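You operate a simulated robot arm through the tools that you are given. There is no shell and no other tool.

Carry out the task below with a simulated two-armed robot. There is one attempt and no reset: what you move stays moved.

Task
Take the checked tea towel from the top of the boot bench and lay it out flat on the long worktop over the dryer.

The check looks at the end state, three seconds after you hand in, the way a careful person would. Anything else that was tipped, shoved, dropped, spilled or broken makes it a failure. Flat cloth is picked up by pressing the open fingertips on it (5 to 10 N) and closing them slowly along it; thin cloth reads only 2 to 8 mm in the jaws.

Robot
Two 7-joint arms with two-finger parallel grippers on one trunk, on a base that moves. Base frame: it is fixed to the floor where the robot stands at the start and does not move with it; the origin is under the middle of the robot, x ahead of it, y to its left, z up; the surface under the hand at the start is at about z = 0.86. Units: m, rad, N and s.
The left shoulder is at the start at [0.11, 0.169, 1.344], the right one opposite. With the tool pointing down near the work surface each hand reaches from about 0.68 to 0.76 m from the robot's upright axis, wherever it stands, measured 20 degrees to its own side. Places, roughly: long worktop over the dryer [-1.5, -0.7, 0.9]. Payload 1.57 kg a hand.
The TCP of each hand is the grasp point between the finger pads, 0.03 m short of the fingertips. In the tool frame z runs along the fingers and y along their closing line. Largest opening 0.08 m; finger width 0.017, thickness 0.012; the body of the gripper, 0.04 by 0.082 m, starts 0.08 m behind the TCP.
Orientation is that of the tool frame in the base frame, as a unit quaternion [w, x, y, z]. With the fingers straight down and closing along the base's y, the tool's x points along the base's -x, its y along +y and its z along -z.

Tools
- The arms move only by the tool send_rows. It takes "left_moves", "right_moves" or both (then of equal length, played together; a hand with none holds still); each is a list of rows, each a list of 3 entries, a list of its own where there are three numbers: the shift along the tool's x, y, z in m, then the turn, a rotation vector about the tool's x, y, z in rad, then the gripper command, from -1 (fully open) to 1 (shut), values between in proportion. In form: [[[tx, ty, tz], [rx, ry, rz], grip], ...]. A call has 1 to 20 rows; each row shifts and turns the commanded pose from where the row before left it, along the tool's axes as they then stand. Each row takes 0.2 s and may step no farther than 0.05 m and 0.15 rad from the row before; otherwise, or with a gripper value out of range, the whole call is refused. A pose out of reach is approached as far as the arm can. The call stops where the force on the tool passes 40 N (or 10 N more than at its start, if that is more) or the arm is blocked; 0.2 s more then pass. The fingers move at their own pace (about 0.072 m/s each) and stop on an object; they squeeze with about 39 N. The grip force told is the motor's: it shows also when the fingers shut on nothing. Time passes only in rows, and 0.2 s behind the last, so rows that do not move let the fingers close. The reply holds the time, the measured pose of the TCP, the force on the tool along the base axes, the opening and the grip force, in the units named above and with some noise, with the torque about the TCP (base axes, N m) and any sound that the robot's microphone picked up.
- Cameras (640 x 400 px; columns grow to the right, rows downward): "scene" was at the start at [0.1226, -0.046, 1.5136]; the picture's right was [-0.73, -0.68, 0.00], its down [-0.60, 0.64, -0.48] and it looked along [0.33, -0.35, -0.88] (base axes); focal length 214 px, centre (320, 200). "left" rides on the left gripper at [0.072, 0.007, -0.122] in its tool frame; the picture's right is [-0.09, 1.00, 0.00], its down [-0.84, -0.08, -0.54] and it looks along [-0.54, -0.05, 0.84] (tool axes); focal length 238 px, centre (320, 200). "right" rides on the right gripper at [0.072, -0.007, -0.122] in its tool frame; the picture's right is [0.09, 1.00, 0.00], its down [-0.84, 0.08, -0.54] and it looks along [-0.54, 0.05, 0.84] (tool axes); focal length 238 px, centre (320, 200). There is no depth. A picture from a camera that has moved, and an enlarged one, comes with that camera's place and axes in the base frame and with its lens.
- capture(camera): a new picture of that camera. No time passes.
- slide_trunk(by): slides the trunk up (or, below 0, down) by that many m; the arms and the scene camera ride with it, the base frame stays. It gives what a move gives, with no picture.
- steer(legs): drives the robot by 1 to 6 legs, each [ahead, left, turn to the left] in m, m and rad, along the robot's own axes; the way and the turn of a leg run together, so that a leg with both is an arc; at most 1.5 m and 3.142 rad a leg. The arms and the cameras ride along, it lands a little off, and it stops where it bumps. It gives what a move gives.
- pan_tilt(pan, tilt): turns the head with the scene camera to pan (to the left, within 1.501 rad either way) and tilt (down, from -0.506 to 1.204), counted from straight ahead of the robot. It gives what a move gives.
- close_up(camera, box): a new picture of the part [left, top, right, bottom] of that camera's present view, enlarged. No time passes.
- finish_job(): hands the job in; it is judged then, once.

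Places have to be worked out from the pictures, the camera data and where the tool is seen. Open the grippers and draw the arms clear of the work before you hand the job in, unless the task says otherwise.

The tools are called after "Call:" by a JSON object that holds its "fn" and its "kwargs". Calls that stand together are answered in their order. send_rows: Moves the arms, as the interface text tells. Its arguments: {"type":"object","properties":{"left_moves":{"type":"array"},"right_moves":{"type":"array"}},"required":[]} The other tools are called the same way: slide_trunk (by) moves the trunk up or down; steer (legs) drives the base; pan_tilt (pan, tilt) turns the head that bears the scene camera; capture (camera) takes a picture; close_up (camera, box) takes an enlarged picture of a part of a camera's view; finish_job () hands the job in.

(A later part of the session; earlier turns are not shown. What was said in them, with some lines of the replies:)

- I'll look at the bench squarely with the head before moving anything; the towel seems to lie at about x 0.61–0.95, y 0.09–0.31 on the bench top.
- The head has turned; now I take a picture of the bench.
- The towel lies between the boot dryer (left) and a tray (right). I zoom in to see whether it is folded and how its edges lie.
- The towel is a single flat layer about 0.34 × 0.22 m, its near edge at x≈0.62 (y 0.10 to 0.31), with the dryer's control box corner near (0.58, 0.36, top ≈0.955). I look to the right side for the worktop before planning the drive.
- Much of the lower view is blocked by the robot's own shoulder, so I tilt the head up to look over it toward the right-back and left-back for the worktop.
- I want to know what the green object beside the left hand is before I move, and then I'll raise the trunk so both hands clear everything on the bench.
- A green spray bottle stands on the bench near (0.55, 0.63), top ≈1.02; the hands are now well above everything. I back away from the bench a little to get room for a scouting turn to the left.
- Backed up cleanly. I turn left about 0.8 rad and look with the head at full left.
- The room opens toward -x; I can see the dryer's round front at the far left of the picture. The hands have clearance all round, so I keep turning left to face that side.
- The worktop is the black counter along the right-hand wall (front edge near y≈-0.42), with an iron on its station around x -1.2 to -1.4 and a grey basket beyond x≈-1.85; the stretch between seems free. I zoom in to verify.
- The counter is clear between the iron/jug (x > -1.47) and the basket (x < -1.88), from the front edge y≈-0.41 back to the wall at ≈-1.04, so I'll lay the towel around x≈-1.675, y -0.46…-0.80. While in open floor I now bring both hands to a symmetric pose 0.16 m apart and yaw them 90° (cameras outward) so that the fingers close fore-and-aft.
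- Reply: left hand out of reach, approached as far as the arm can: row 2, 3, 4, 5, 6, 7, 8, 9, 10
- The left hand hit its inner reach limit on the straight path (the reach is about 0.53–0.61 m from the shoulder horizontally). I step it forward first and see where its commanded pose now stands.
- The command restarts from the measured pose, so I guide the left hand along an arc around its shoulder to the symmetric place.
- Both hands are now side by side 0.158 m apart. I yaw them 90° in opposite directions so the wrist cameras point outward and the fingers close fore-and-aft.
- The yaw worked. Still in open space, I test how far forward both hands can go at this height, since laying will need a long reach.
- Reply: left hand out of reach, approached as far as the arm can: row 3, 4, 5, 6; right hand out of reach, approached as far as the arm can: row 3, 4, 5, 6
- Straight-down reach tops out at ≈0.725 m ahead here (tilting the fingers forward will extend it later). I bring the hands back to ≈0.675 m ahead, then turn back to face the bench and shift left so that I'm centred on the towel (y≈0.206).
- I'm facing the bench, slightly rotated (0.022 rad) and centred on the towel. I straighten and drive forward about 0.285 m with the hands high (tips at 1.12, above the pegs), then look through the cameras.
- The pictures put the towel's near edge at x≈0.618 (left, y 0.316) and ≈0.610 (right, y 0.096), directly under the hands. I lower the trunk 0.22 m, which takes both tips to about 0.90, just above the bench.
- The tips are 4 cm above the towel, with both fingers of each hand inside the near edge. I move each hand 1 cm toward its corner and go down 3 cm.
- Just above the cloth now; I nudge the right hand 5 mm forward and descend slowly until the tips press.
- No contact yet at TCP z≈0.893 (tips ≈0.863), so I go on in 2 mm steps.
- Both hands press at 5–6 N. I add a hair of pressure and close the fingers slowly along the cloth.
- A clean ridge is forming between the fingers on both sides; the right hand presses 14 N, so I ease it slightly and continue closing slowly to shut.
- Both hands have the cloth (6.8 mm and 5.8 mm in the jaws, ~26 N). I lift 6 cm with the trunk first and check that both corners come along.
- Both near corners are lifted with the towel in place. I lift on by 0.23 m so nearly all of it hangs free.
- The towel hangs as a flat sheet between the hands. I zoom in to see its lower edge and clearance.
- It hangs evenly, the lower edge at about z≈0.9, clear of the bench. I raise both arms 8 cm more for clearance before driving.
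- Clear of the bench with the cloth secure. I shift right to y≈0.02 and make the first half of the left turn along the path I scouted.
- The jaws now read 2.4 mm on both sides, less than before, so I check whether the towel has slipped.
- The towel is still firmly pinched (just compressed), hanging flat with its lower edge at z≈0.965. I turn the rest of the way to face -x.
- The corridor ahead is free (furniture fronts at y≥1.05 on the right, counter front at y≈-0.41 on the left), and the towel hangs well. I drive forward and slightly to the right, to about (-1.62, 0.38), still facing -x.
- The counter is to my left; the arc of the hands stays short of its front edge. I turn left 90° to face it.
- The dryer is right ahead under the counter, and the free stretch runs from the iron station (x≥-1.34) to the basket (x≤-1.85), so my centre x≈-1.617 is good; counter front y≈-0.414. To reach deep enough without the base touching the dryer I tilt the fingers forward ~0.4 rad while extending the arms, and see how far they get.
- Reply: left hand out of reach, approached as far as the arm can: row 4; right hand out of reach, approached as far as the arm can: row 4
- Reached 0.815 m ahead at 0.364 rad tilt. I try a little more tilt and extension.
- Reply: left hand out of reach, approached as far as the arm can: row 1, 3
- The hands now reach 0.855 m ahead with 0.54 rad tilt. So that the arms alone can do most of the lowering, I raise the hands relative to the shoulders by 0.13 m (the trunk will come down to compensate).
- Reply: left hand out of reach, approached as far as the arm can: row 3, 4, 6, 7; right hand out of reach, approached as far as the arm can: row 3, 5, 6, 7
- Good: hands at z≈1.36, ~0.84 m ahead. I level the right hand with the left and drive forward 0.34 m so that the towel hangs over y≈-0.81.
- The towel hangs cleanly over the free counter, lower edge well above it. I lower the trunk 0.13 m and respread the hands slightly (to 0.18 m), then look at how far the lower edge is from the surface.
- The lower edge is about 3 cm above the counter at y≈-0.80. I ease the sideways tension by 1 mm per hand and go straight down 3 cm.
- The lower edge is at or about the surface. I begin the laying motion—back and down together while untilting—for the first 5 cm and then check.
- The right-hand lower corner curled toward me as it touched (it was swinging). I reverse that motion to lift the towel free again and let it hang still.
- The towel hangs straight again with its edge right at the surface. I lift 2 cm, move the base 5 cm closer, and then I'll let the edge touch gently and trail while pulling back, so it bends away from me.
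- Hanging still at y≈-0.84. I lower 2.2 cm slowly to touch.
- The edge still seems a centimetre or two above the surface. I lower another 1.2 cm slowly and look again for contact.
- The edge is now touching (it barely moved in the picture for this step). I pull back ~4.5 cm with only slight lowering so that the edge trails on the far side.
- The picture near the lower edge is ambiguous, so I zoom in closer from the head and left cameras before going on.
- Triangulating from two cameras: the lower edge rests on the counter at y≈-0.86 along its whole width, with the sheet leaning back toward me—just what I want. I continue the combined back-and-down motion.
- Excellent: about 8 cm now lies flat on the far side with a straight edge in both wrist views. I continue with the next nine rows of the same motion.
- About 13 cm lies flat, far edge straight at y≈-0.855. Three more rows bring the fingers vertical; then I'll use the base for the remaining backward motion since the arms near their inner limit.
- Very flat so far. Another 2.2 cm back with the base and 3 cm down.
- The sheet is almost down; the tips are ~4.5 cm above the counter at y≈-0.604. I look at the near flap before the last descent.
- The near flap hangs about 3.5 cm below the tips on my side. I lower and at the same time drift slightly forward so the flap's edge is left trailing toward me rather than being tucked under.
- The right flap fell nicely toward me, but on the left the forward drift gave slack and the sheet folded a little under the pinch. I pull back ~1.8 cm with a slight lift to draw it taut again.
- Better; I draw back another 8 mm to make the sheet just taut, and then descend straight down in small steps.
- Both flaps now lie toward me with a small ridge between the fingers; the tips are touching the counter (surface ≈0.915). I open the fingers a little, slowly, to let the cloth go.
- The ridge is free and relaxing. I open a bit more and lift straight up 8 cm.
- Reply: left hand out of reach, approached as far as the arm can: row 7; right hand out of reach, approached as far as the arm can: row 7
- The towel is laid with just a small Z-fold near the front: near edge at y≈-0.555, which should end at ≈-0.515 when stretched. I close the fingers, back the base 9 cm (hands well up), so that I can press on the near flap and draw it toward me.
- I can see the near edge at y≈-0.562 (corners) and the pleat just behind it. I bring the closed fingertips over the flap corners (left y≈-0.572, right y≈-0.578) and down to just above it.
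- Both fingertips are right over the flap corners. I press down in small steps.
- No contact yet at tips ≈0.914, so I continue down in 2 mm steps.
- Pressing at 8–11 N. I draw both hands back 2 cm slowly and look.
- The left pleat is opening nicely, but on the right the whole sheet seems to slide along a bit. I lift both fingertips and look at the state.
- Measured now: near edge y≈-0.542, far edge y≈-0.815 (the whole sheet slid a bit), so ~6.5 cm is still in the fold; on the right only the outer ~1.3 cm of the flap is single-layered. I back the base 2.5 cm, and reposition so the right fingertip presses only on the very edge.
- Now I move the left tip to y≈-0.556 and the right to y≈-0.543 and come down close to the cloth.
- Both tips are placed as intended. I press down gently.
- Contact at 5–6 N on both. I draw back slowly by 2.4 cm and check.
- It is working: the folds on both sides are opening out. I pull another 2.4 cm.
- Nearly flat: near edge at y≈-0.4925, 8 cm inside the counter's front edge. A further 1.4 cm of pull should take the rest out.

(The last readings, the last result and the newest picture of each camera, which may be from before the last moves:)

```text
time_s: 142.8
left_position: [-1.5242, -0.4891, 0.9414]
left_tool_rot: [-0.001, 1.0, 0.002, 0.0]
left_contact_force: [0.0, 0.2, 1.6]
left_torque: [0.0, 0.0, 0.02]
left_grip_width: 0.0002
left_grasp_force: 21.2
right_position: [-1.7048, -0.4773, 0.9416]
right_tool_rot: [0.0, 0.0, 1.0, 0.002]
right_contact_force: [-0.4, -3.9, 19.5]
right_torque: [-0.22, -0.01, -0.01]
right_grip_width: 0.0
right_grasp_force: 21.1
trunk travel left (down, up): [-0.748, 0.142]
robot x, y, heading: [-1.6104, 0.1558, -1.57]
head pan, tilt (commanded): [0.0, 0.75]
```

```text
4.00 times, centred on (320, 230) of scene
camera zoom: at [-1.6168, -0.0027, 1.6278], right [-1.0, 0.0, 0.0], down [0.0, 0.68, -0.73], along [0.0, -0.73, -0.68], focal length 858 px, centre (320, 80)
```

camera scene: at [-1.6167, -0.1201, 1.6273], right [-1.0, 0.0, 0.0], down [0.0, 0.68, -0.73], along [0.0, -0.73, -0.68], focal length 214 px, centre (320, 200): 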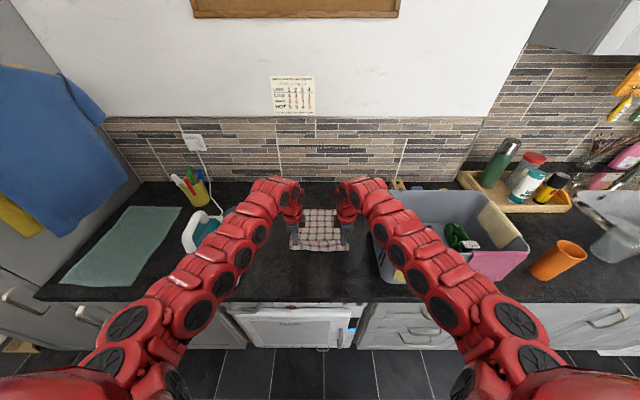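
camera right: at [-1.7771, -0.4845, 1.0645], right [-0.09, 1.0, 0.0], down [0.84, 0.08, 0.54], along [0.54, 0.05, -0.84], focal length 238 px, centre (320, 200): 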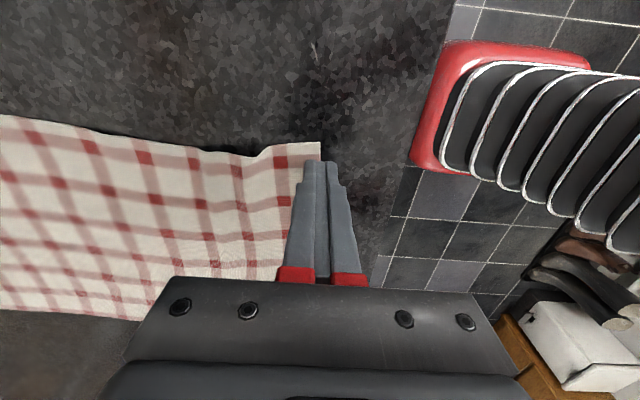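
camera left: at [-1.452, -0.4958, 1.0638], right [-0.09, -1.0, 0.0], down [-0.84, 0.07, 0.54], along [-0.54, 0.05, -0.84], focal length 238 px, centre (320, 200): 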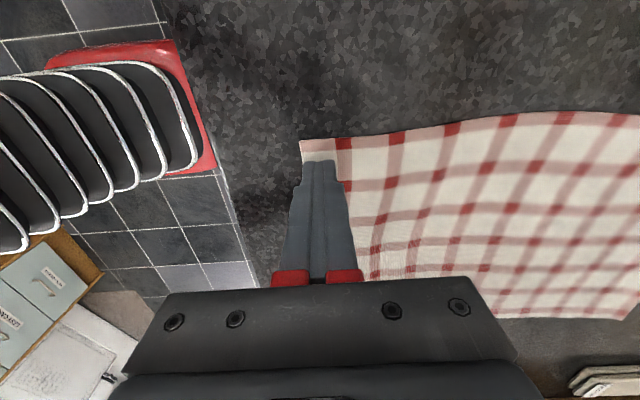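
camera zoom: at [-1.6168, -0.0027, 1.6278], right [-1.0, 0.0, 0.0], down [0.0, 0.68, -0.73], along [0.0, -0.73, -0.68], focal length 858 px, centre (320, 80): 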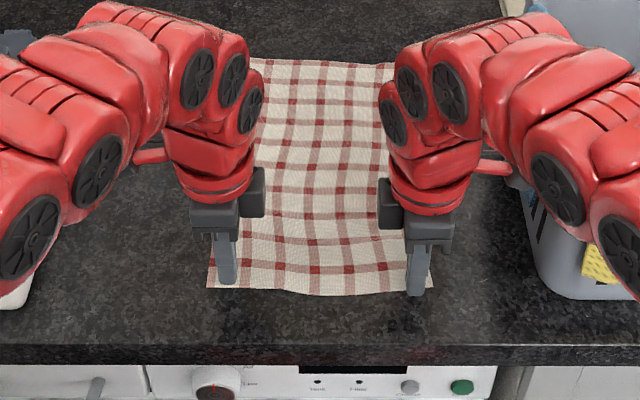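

The towel is now spread flat. I lift both fingertips straight up and look at the result.

Call:
{"fn": "send_rows", "kwargs": {"left_moves": [[[0, 0, -0.004], [0, 0, 0], 1], [[0, 0, -0.01], [0, 0, 0], 1], [[0, 0, -0.02], [0, 0, 0], 1], [[0, 0, -0.02], [0, 0, 0], 1]], "right_moves": [[[0, 0, -0.004], [0, 0, 0], 1], [[0, 0, -0.01], [0, 0, 0], 1], [[0, 0, -0.02], [0, 0, 0], 1], [[0, 0, -0.02], [0, 0, 0], 1]]}}

Call:
{"fn": "slide_trunk", "kwargs": {"by": 0.1}}

Call:
{"fn": "steer", "kwargs": {"legs": [[-0.15, 0, 0]]}}

Call:
{"fn": "close_up", "kwargs": {"camera": "scene", "box": [240, 150, 400, 270]}}

Call:
{"fn": "capture", "kwargs": {"camera": "left"}}

Call:
{"fn": "capture", "kwargs": {"camera": "right"}}

```text
time_s: 143.8
left_position: [-1.5244, -0.4895, 0.9961]
left_tool_rot: [-0.001, 1.0, 0.0, -0.002]
left_contact_force: [0.9, 1.0, -0.1]
left_torque: [0.0, 0.0, 0.01]
left_grip_width: 0.0003
left_grasp_force: 21.0
right_position: [-1.7039, -0.4785, 0.9948]
right_tool_rot: [-0.002, 0.0, 1.0, 0.003]
right_contact_force: [0.2, 0.4, -0.8]
right_torque: [-0.02, 0.03, 0.02]
right_grip_width: 0.0
right_grasp_force: 21.3
trunk travel left (down, up): [-0.748, 0.142]
robot x, y, heading: [-1.615, 0.1569, -1.567]
head pan, tilt (commanded): [0.0, 0.75]
```

```text
time_s: 145.1
left_position: [-1.5253, -0.4917, 1.0953]
left_tool_rot: [-0.002, 1.0, 0.002, 0.0]
left_contact_force: [-0.4, -0.3, -0.2]
left_torque: [0.01, -0.01, 0.01]
left_grip_width: 0.0001
left_grasp_force: 21.5
right_position: [-1.7056, -0.478, 1.0936]
right_tool_rot: [-0.001, 0.0, 1.0, 0.004]
right_contact_force: [-0.1, -0.3, -0.2]
right_torque: [0.01, 0.03, -0.01]
right_grip_width: 0.0
right_grasp_force: 21.7
trunk travel left (down, up): [-0.848, 0.042]
robot x, y, heading: [-1.6145, 0.1551, -1.572]
head pan, tilt (commanded): [0.0, 0.75]
```

```text
time_s: 146.4
left_position: [-1.524, -0.3432, 1.0936]
left_tool_rot: [-0.003, 1.0, 0.004, -0.001]
left_contact_force: [-0.3, -0.4, 0.1]
left_torque: [0.04, 0.04, -0.02]
left_grip_width: 0.0001
left_grasp_force: 20.7
right_position: [-1.7057, -0.3316, 1.0919]
right_tool_rot: [-0.001, -0.001, 1.0, 0.004]
right_contact_force: [0.0, -0.8, 0.2]
right_torque: [0.04, -0.04, -0.03]
right_grip_width: 0.0
right_grasp_force: 20.9
trunk travel left (down, up): [-0.848, 0.042]
robot x, y, heading: [-1.6185, 0.2989, -1.564]
head pan, tilt (commanded): [0.0, 0.75]
```

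```text
3.33 times, centred on (320, 210) of scene
camera zoom: at [-1.6173, 0.1412, 1.7271], right [-1.0, 0.0, 0.0], down [0.0, 0.68, -0.73], along [0.0, -0.73, -0.68], focal length 715 px, centre (320, 167)
```

zoom: 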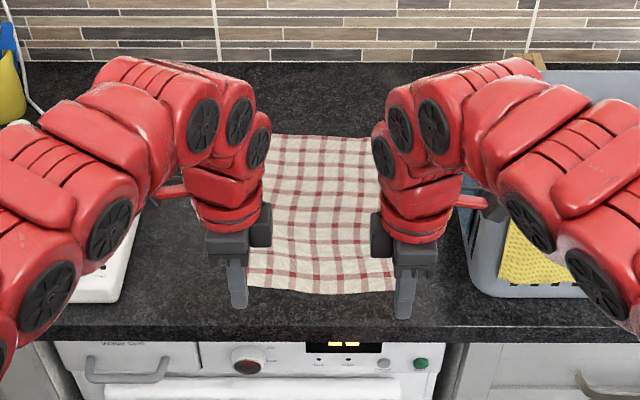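

```text
taken
camera left: at [-1.4518, -0.3503, 1.2162], right [-0.09, -1.0, -0.01], down [-0.84, 0.07, 0.54], along [-0.54, 0.05, -0.84], focal length 238 px, centre (320, 200)
```

left: 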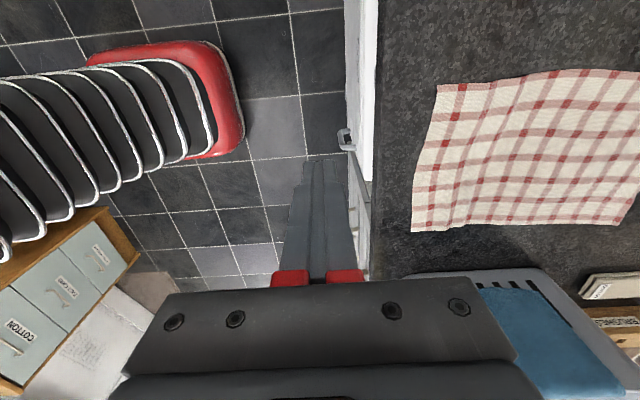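

```text
taken
camera right: at [-1.7763, -0.3396, 1.2155], right [-0.09, 1.0, 0.01], down [0.84, 0.07, 0.54], along [0.54, 0.06, -0.84], focal length 238 px, centre (320, 200)
```

right: 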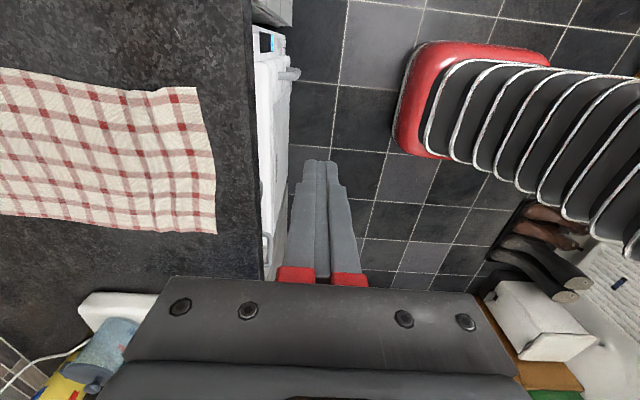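

The towel lies flat on the counter. I zoom in from the wrist cameras to see whether any wrinkles are left.

Call:
{"fn": "close_up", "kwargs": {"camera": "left", "box": [390, 40, 640, 250]}}

Call:
{"fn": "close_up", "kwargs": {"camera": "right", "box": [0, 40, 250, 250]}}

Call:
{"fn": "close_up", "kwargs": {"camera": "scene", "box": [285, 180, 355, 245]}}

```text
1.90 times, centred on (515, 145) of left
camera zoom: at [-1.4518, -0.3503, 1.2162], right [-0.09, -1.0, -0.01], down [-0.84, 0.07, 0.54], along [-0.54, 0.05, -0.84], focal length 454 px, centre (-51, 305)
```

zoom: 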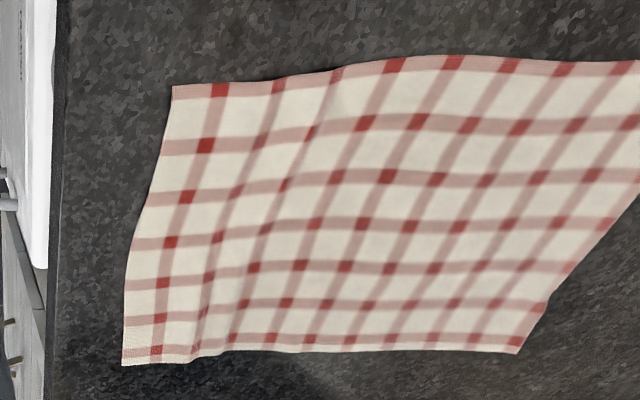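

```text
1.90 times, centred on (125, 145) of right
camera zoom: at [-1.7763, -0.3396, 1.2155], right [-0.09, 1.0, 0.01], down [0.84, 0.07, 0.54], along [0.54, 0.06, -0.84], focal length 454 px, centre (691, 305)
```

zoom: 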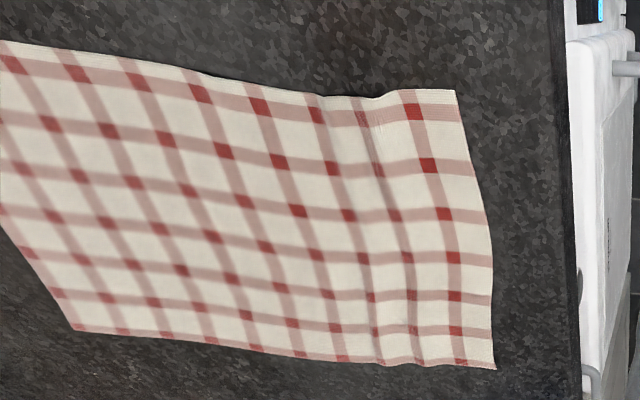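

```text
6.15 times, centred on (320, 212) of scene
camera zoom: at [-1.6173, 0.1412, 1.7271], right [-1.0, 0.0, 0.0], down [0.0, 0.68, -0.73], along [0.0, -0.73, -0.68], focal length 1320 px, centre (320, 123)
```

zoom: 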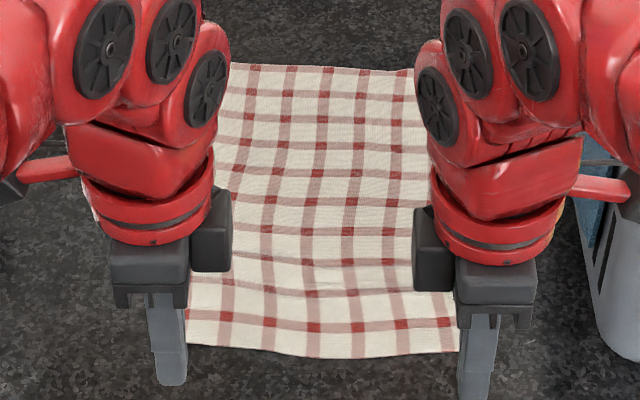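

Measured: about 0.33 × 0.22 m, only ~1 cm still taken up in gentle waves near the front. One more light pull at the near corners should smooth these, so I move in again (hands high), then lower the trunk.

Call:
{"fn": "steer", "kwargs": {"legs": [[0.12, 0, 0]]}}

Call:
{"fn": "slide_trunk", "kwargs": {"by": -0.1}}

```text
time_s: 147.7
left_position: [-1.5224, -0.4594, 1.0962]
left_tool_rot: [-0.001, 1.0, 0.002, 0.0]
left_contact_force: [0.3, 0.8, -0.8]
left_torque: [0.01, -0.01, -0.01]
left_grip_width: 0.0
left_grasp_force: 21.1
right_position: [-1.704, -0.4471, 1.0947]
right_tool_rot: [-0.001, -0.001, 1.0, 0.003]
right_contact_force: [0.3, -0.3, -0.1]
right_torque: [-0.01, 0.02, 0.0]
right_grip_width: 0.0
right_grasp_force: 21.7
trunk travel left (down, up): [-0.848, 0.042]
robot x, y, heading: [-1.617, 0.186, -1.567]
head pan, tilt (commanded): [0.0, 0.75]
```

```text
time_s: 149.0
left_position: [-1.5232, -0.4594, 0.9958]
left_tool_rot: [-0.001, 1.0, 0.003, 0.0]
left_contact_force: [1.1, 0.9, -0.7]
left_torque: [0.03, 0.02, 0.04]
left_grip_width: 0.0003
left_grasp_force: 21.5
right_position: [-1.7039, -0.448, 0.9941]
right_tool_rot: [-0.001, -0.001, 1.0, 0.003]
right_contact_force: [-1.0, 0.4, -0.6]
right_torque: [0.0, -0.01, 0.04]
right_grip_width: 0.0002
right_grasp_force: 21.1
trunk travel left (down, up): [-0.748, 0.142]
robot x, y, heading: [-1.6176, 0.1867, -1.562]
head pan, tilt (commanded): [0.0, 0.75]
```

I place the tips about 1 cm inside the near edge (y≈-0.490) and come down close.

Call:
{"fn": "send_rows", "kwargs": {"left_moves": [[[0, 0.011, 0], [0, 0, 0], 1], [[0, 0.011, 0], [0, 0, 0], 1], [[0, 0.01, 0], [0, 0, 0], 1], [[0, 0, 0.015], [0, 0, 0], 1], [[0, 0, 0.015], [0, 0, 0], 1], [[0, 0, 0.01], [0, 0, 0], 1], [[0, 0, 0], [0, 0, 0], 1]], "right_moves": [[[0, -0.014, 0], [0, 0, 0], 1], [[0, -0.014, 0], [0, 0, 0], 1], [[0, -0.013, 0], [0, 0, 0], 1], [[0, 0, 0.015], [0, 0, 0], 1], [[0, 0, 0.015], [0, 0, 0], 1], [[0, 0, 0.01], [0, 0, 0], 1], [[0, 0, 0], [0, 0, 0], 1]]}}

Call:
{"fn": "close_up", "kwargs": {"camera": "left", "box": [220, 60, 500, 290]}}

Call:
{"fn": "close_up", "kwargs": {"camera": "right", "box": [140, 60, 420, 290]}}

```text
time_s: 150.6
left_position: [-1.5233, -0.4926, 0.9556]
left_tool_rot: [-0.002, 1.0, 0.003, 0.0]
left_contact_force: [0.9, 0.3, 0.1]
left_torque: [0.02, 0.01, -0.01]
left_grip_width: 0.0
left_grasp_force: 21.5
right_position: [-1.7042, -0.4889, 0.9543]
right_tool_rot: [-0.001, -0.001, 1.0, 0.003]
right_contact_force: [0.5, 0.4, 0.5]
right_torque: [-0.03, -0.02, -0.02]
right_grip_width: 0.0002
right_grasp_force: 21.7
trunk travel left (down, up): [-0.748, 0.142]
robot x, y, heading: [-1.6129, 0.1844, -1.563]
head pan, tilt (commanded): [0.0, 0.75]
```

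```text
1.74 times, centred on (360, 175) of left
camera zoom: at [-1.4512, -0.4985, 1.0779], right [-0.09, -1.0, 0.0], down [-0.84, 0.07, 0.54], along [-0.54, 0.05, -0.84], focal length 414 px, centre (250, 244)
```

zoom: 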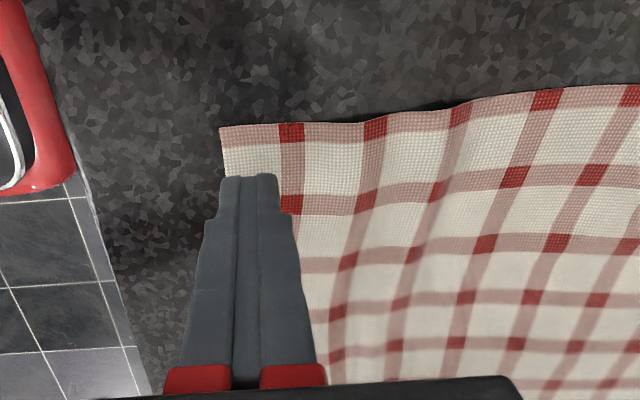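

```text
1.74 times, centred on (280, 175) of right
camera zoom: at [-1.7755, -0.4963, 1.0766], right [-0.09, 1.0, 0.01], down [0.84, 0.08, 0.54], along [0.54, 0.06, -0.84], focal length 414 px, centre (390, 244)
```

zoom: 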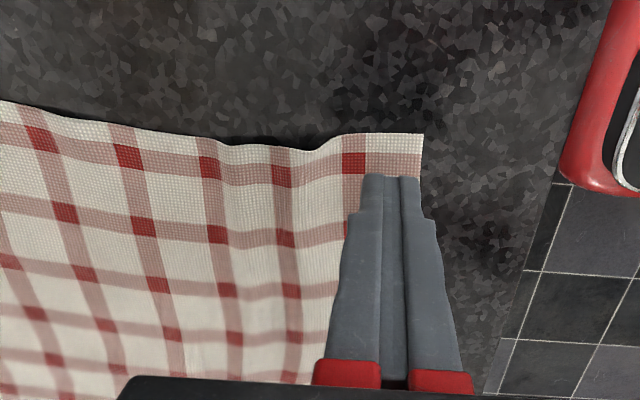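

Well placed. I press down to contact.

Call:
{"fn": "send_rows", "kwargs": {"left_moves": [[[0, 0, 0.008], [0, 0, 0], 1], [[0, 0, 0.006], [0, 0, 0], 1], [[0, 0, 0.002], [0, 0, 0], 1], [[0, 0, 0], [0, 0, 0], 1]], "right_moves": [[[0, 0, 0.008], [0, 0, 0], 1], [[0, 0, 0.005], [0, 0, 0], 1], [[0, 0, 0.002], [0, 0, 0], 1], [[0, 0, 0], [0, 0, 0], 1]]}}

```text
time_s: 151.6
left_position: [-1.5235, -0.4902, 0.942]
left_tool_rot: [-0.001, 1.0, 0.003, 0.001]
left_contact_force: [0.4, -0.9, 4.2]
left_torque: [0.0, 0.02, 0.02]
left_grip_width: 0.0002
left_grasp_force: 21.6
right_position: [-1.7043, -0.489, 0.9406]
right_tool_rot: [-0.001, -0.001, 1.0, -0.001]
right_contact_force: [1.1, -4.2, 21.5]
right_torque: [-0.07, 0.01, 0.01]
right_grip_width: 0.0
right_grasp_force: 21.2
trunk travel left (down, up): [-0.748, 0.142]
robot x, y, heading: [-1.6185, 0.1898, -1.568]
head pan, tilt (commanded): [0.0, 0.75]
```

Left 4 N, right 21 N; I ease the right by 1.5 mm, press the left a touch more, and pull back slowly 1.2 cm.

Call:
{"fn": "send_rows", "kwargs": {"left_moves": [[[0, 0, 0.0004], [0, 0, 0], 1], [[0, -0.002, 0], [0, 0, 0], 1], [[0, -0.002, 0], [0, 0, 0], 1], [[0, -0.002, 0], [0, 0, 0], 1], [[0, -0.002, 0], [0, 0, 0], 1], [[0, -0.002, 0], [0, 0, 0], 1], [[0, -0.002, 0], [0, 0, 0], 1]], "right_moves": [[[0, 0, -0.0013], [0, 0, 0], 1], [[0, 0.002, 0], [0, 0, 0], 1], [[0, 0.002, 0], [0, 0, 0], 1], [[0, 0.002, 0], [0, 0, 0], 1], [[0, 0.002, 0], [0, 0, 0], 1], [[0, 0.002, 0], [0, 0, 0], 1], [[0, 0.002, 0], [0, 0, 0], 1]]}}

Call:
{"fn": "capture", "kwargs": {"camera": "left"}}

Call:
{"fn": "capture", "kwargs": {"camera": "right"}}

Call:
{"fn": "close_up", "kwargs": {"camera": "scene", "box": [275, 170, 365, 260]}}

```text
time_s: 153.2
left_position: [-1.5231, -0.4787, 0.9401]
left_tool_rot: [0.001, 1.0, 0.003, 0.001]
left_contact_force: [0.6, -6.4, 28.9]
left_torque: [-0.14, 0.01, -0.01]
left_grip_width: 0.0
left_grasp_force: 21.7
right_position: [-1.7031, -0.4736, 0.942]
right_tool_rot: [-0.001, -0.002, 1.0, 0.002]
right_contact_force: [0.2, -1.4, 3.9]
right_torque: [-0.04, 0.02, 0.03]
right_grip_width: 0.0
right_grasp_force: 21.5
trunk travel left (down, up): [-0.748, 0.142]
robot x, y, heading: [-1.6162, 0.1866, -1.566]
head pan, tilt (commanded): [0.0, 0.75]
```

```text
taken
camera left: at [-1.4511, -0.4842, 1.0634], right [-0.09, -1.0, 0.0], down [-0.84, 0.07, 0.54], along [-0.54, 0.05, -0.84], focal length 238 px, centre (320, 200)
```

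left: 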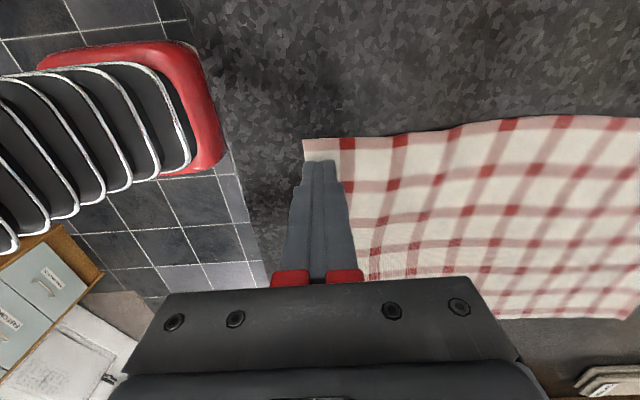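

```text
taken
camera right: at [-1.7757, -0.4818, 1.0646], right [-0.09, 1.0, 0.0], down [0.84, 0.08, 0.54], along [0.54, 0.06, -0.84], focal length 238 px, centre (320, 200)
```

right: 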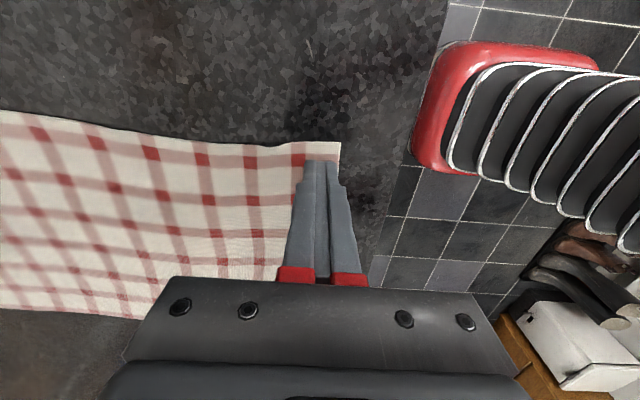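

```text
4.44 times, centred on (320, 215) of scene
camera zoom: at [-1.6171, 0.0298, 1.628], right [-1.0, 0.0, 0.0], down [0.0, 0.68, -0.73], along [0.0, -0.73, -0.68], focal length 953 px, centre (320, 133)
```

zoom: 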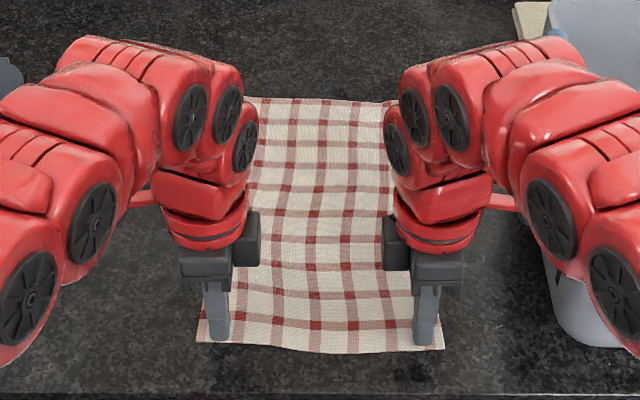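

The waves are gone. I lift straight up, open the grippers in the air, raise the trunk and back well away.

Call:
{"fn": "send_rows", "kwargs": {"left_moves": [[[0, 0, -0.003], [0, 0, 0], 1], [[0, 0, -0.005], [0, 0, 0], 1], [[0, 0, -0.015], [0, 0, 0], 1], [[0, 0, -0.02], [0, 0, 0], 1]], "right_moves": [[[0, 0, -0.003], [0, 0, 0], 1], [[0, 0, -0.005], [0, 0, 0], 1], [[0, 0, -0.015], [0, 0, 0], 1], [[0, 0, -0.02], [0, 0, 0], 1]]}}

Call:
{"fn": "slide_trunk", "kwargs": {"by": 0.13}}

Call:
{"fn": "steer", "kwargs": {"legs": [[-0.25, 0, 0]]}}

Call:
{"fn": "send_rows", "kwargs": {"left_moves": [[[0, 0, 0], [0, 0, 0], 0], [[0, 0, 0], [0, 0, 0], -1], [[0, 0, 0], [0, 0, 0], -1], [[0, 0, 0], [0, 0, 0], -1]], "right_moves": [[[0, 0, 0], [0, 0, 0], 0], [[0, 0, 0], [0, 0, 0], -1], [[0, 0, 0], [0, 0, 0], -1], [[0, 0, 0], [0, 0, 0], -1]]}}

Call:
{"fn": "capture", "kwargs": {"camera": "scene"}}

Call:
{"fn": "close_up", "kwargs": {"camera": "scene", "box": [250, 130, 390, 250]}}

Call:
{"fn": "capture", "kwargs": {"camera": "left"}}

Call:
{"fn": "capture", "kwargs": {"camera": "right"}}

```text
time_s: 154.2
left_position: [-1.5221, -0.4794, 0.9821]
left_tool_rot: [-0.001, 1.0, 0.002, -0.001]
left_contact_force: [-0.3, 0.7, -0.7]
left_torque: [-0.02, -0.02, 0.04]
left_grip_width: 0.0
left_grasp_force: 21.2
right_position: [-1.7035, -0.4756, 0.9835]
right_tool_rot: [-0.001, -0.001, 1.0, 0.002]
right_contact_force: [-0.3, 0.8, -0.2]
right_torque: [-0.03, 0.0, -0.02]
right_grip_width: 0.0
right_grasp_force: 21.3
trunk travel left (down, up): [-0.748, 0.142]
robot x, y, heading: [-1.6118, 0.1886, -1.563]
head pan, tilt (commanded): [0.0, 0.75]
```

```text
time_s: 155.8
left_position: [-1.5231, -0.4808, 1.1119]
left_tool_rot: [-0.002, 1.0, 0.003, 0.0]
left_contact_force: [0.2, 0.1, 0.0]
left_torque: [0.04, -0.02, -0.02]
left_grip_width: 0.0
left_grasp_force: 21.7
right_position: [-1.7033, -0.4767, 1.1123]
right_tool_rot: [-0.001, 0.0, 1.0, 0.003]
right_contact_force: [-0.5, 0.1, -0.3]
right_torque: [0.03, -0.03, -0.02]
right_grip_width: 0.0002
right_grasp_force: 21.1
trunk travel left (down, up): [-0.878, 0.012]
robot x, y, heading: [-1.6175, 0.1882, -1.57]
head pan, tilt (commanded): [0.0, 0.75]
```

```text
time_s: 157.6
left_position: [-1.5245, -0.2334, 1.1114]
left_tool_rot: [-0.003, 1.0, 0.003, 0.001]
left_contact_force: [0.2, 0.6, 0.1]
left_torque: [0.0, 0.03, -0.02]
left_grip_width: 0.0002
left_grasp_force: 21.2
right_position: [-1.7046, -0.2312, 1.1117]
right_tool_rot: [-0.002, -0.001, 1.0, 0.004]
right_contact_force: [-0.2, 0.2, -0.3]
right_torque: [-0.01, 0.01, -0.02]
right_grip_width: 0.0
right_grasp_force: 21.3
trunk travel left (down, up): [-0.878, 0.012]
robot x, y, heading: [-1.6168, 0.4363, -1.565]
head pan, tilt (commanded): [0.0, 0.75]
```

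```text
time_s: 158.6
left_position: [-1.5249, -0.2325, 1.1125]
left_tool_rot: [-0.002, 1.0, 0.001, -0.001]
left_contact_force: [0.0, -0.4, 0.9]
left_torque: [0.02, -0.01, 0.01]
left_grip_width: 0.0799
left_grasp_force: 0.0
right_position: [-1.7054, -0.2303, 1.1118]
right_tool_rot: [0.0, -0.001, 1.0, 0.004]
right_contact_force: [0.5, -0.2, -0.1]
right_torque: [-0.02, -0.01, 0.0]
right_grip_width: 0.0801
right_grasp_force: 0.1
trunk travel left (down, up): [-0.878, 0.012]
robot x, y, heading: [-1.6166, 0.4358, -1.567]
head pan, tilt (commanded): [0.0, 0.75]
```

```text
taken
camera scene: at [-1.6179, 0.2734, 1.7574], right [-1.0, 0.0, 0.0], down [0.0, 0.68, -0.73], along [0.0, -0.73, -0.68], focal length 214 px, centre (320, 200)
```

scene: 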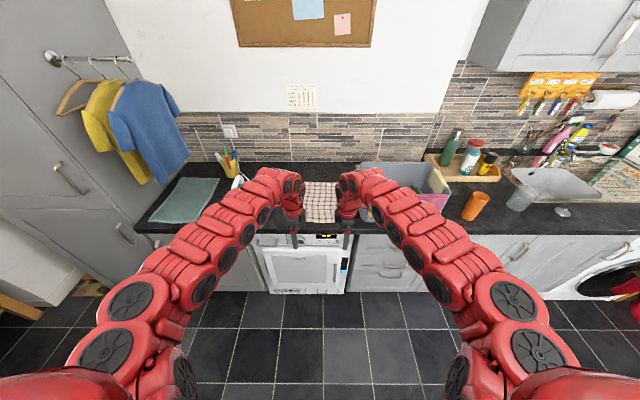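

```text
3.33 times, centred on (320, 190) of scene
camera zoom: at [-1.6179, 0.2734, 1.7574], right [-1.0, 0.0, 0.0], down [0.0, 0.68, -0.73], along [0.0, -0.73, -0.68], focal length 715 px, centre (320, 233)
```

zoom: 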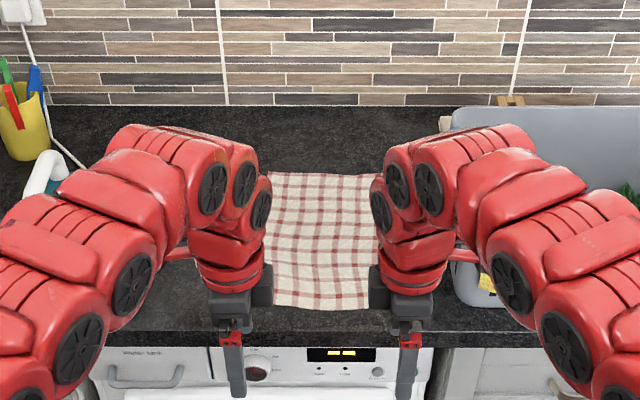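

```text
taken
camera left: at [-1.4522, -0.2388, 1.2341], right [-0.09, -1.0, 0.0], down [-0.84, 0.07, 0.54], along [-0.54, 0.05, -0.84], focal length 238 px, centre (320, 200)
```

left: 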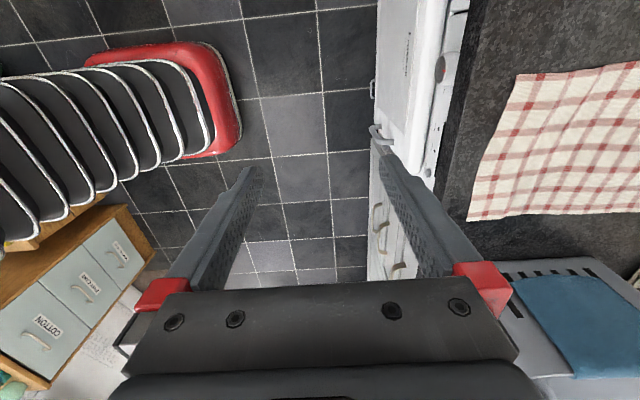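

```text
taken
camera right: at [-1.7772, -0.237, 1.2355], right [-0.09, 1.0, 0.01], down [0.84, 0.07, 0.54], along [0.54, 0.06, -0.84], focal length 238 px, centre (320, 200)
```

right: 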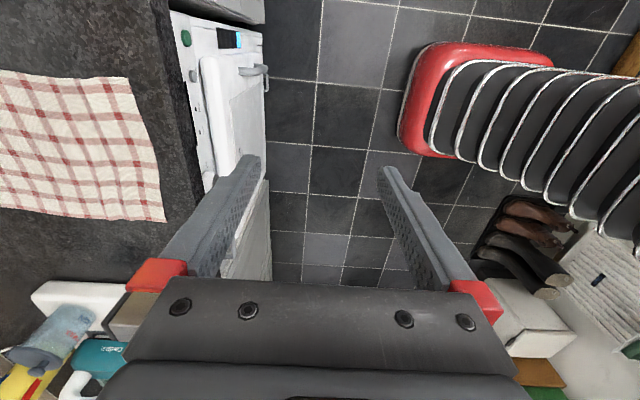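

Everything is clear: grippers open, hands off the counter. A final zoom on the towel to confirm that it lies flat.

Call:
{"fn": "close_up", "kwargs": {"camera": "scene", "box": [295, 172, 345, 228]}}

Call:
{"fn": "close_up", "kwargs": {"camera": "right", "box": [0, 50, 200, 240]}}

Call:
{"fn": "close_up", "kwargs": {"camera": "left", "box": [440, 40, 640, 240]}}

```text
7.14 times, centred on (320, 200) of scene
camera zoom: at [-1.6179, 0.2734, 1.7574], right [-1.0, 0.0, 0.0], down [0.0, 0.68, -0.73], along [0.0, -0.73, -0.68], focal length 1532 px, centre (320, 200)
```

zoom: 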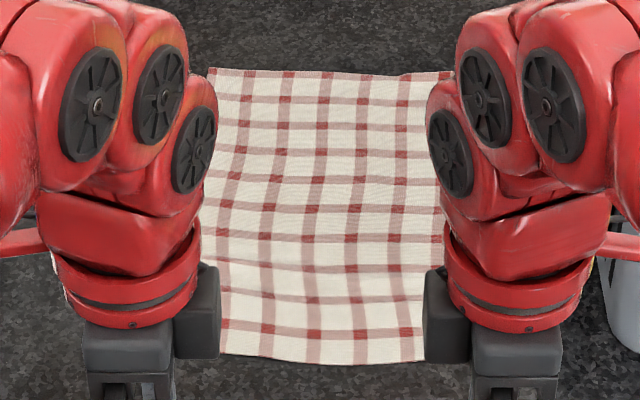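

```text
2.11 times, centred on (100, 145) of right
camera zoom: at [-1.7772, -0.237, 1.2355], right [-0.09, 1.0, 0.01], down [0.84, 0.07, 0.54], along [0.54, 0.06, -0.84], focal length 502 px, centre (783, 316)
```

zoom: 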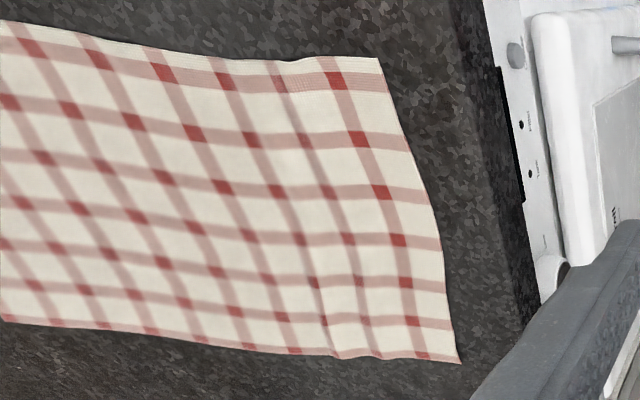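

```text
2.00 times, centred on (540, 140) of left
camera zoom: at [-1.4522, -0.2388, 1.2341], right [-0.09, -1.0, 0.0], down [-0.84, 0.07, 0.54], along [-0.54, 0.05, -0.84], focal length 477 px, centre (-120, 320)
```

zoom: 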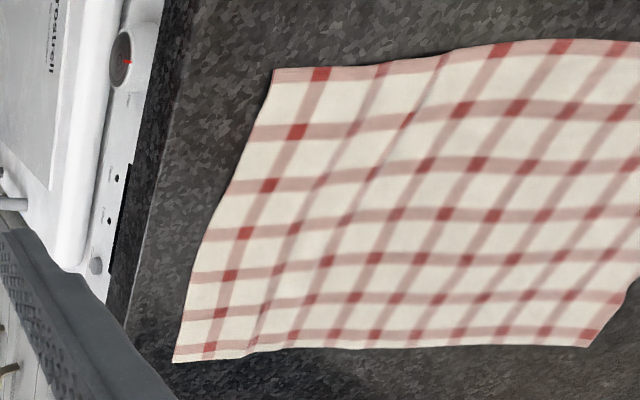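

The towel lies fully spread and flat on the worktop over the dryer, about 5 cm inside the front edge. Nothing else was touched and both grippers are open and clear, so I hand in.

Call:
{"fn": "finish_job", "kwargs": {}}

```text
The job is handed in.
```

The checked tea towel is now spread out flat on the long worktop over the dryer, and I've handed the job in. No verdict has come back yet.

- **Position:** it lies in the clear stretch between the iron and the grey basket. Its near edge is about 5 cm inside the worktop's front edge.
- **Flatness:** it measured about 0.33 × 0.22 m, against about 0.34 × 0.22 m on the bench. I then did one more light pull, and the last pictures show no folds, only faint ripples near the front.
- **Surroundings:** I saw no bumps or contact with anything else. I didn't go back to check the boot bench after leaving it.
- **Robot:** both grippers are open, and the hands are drawn back clear of the worktop.
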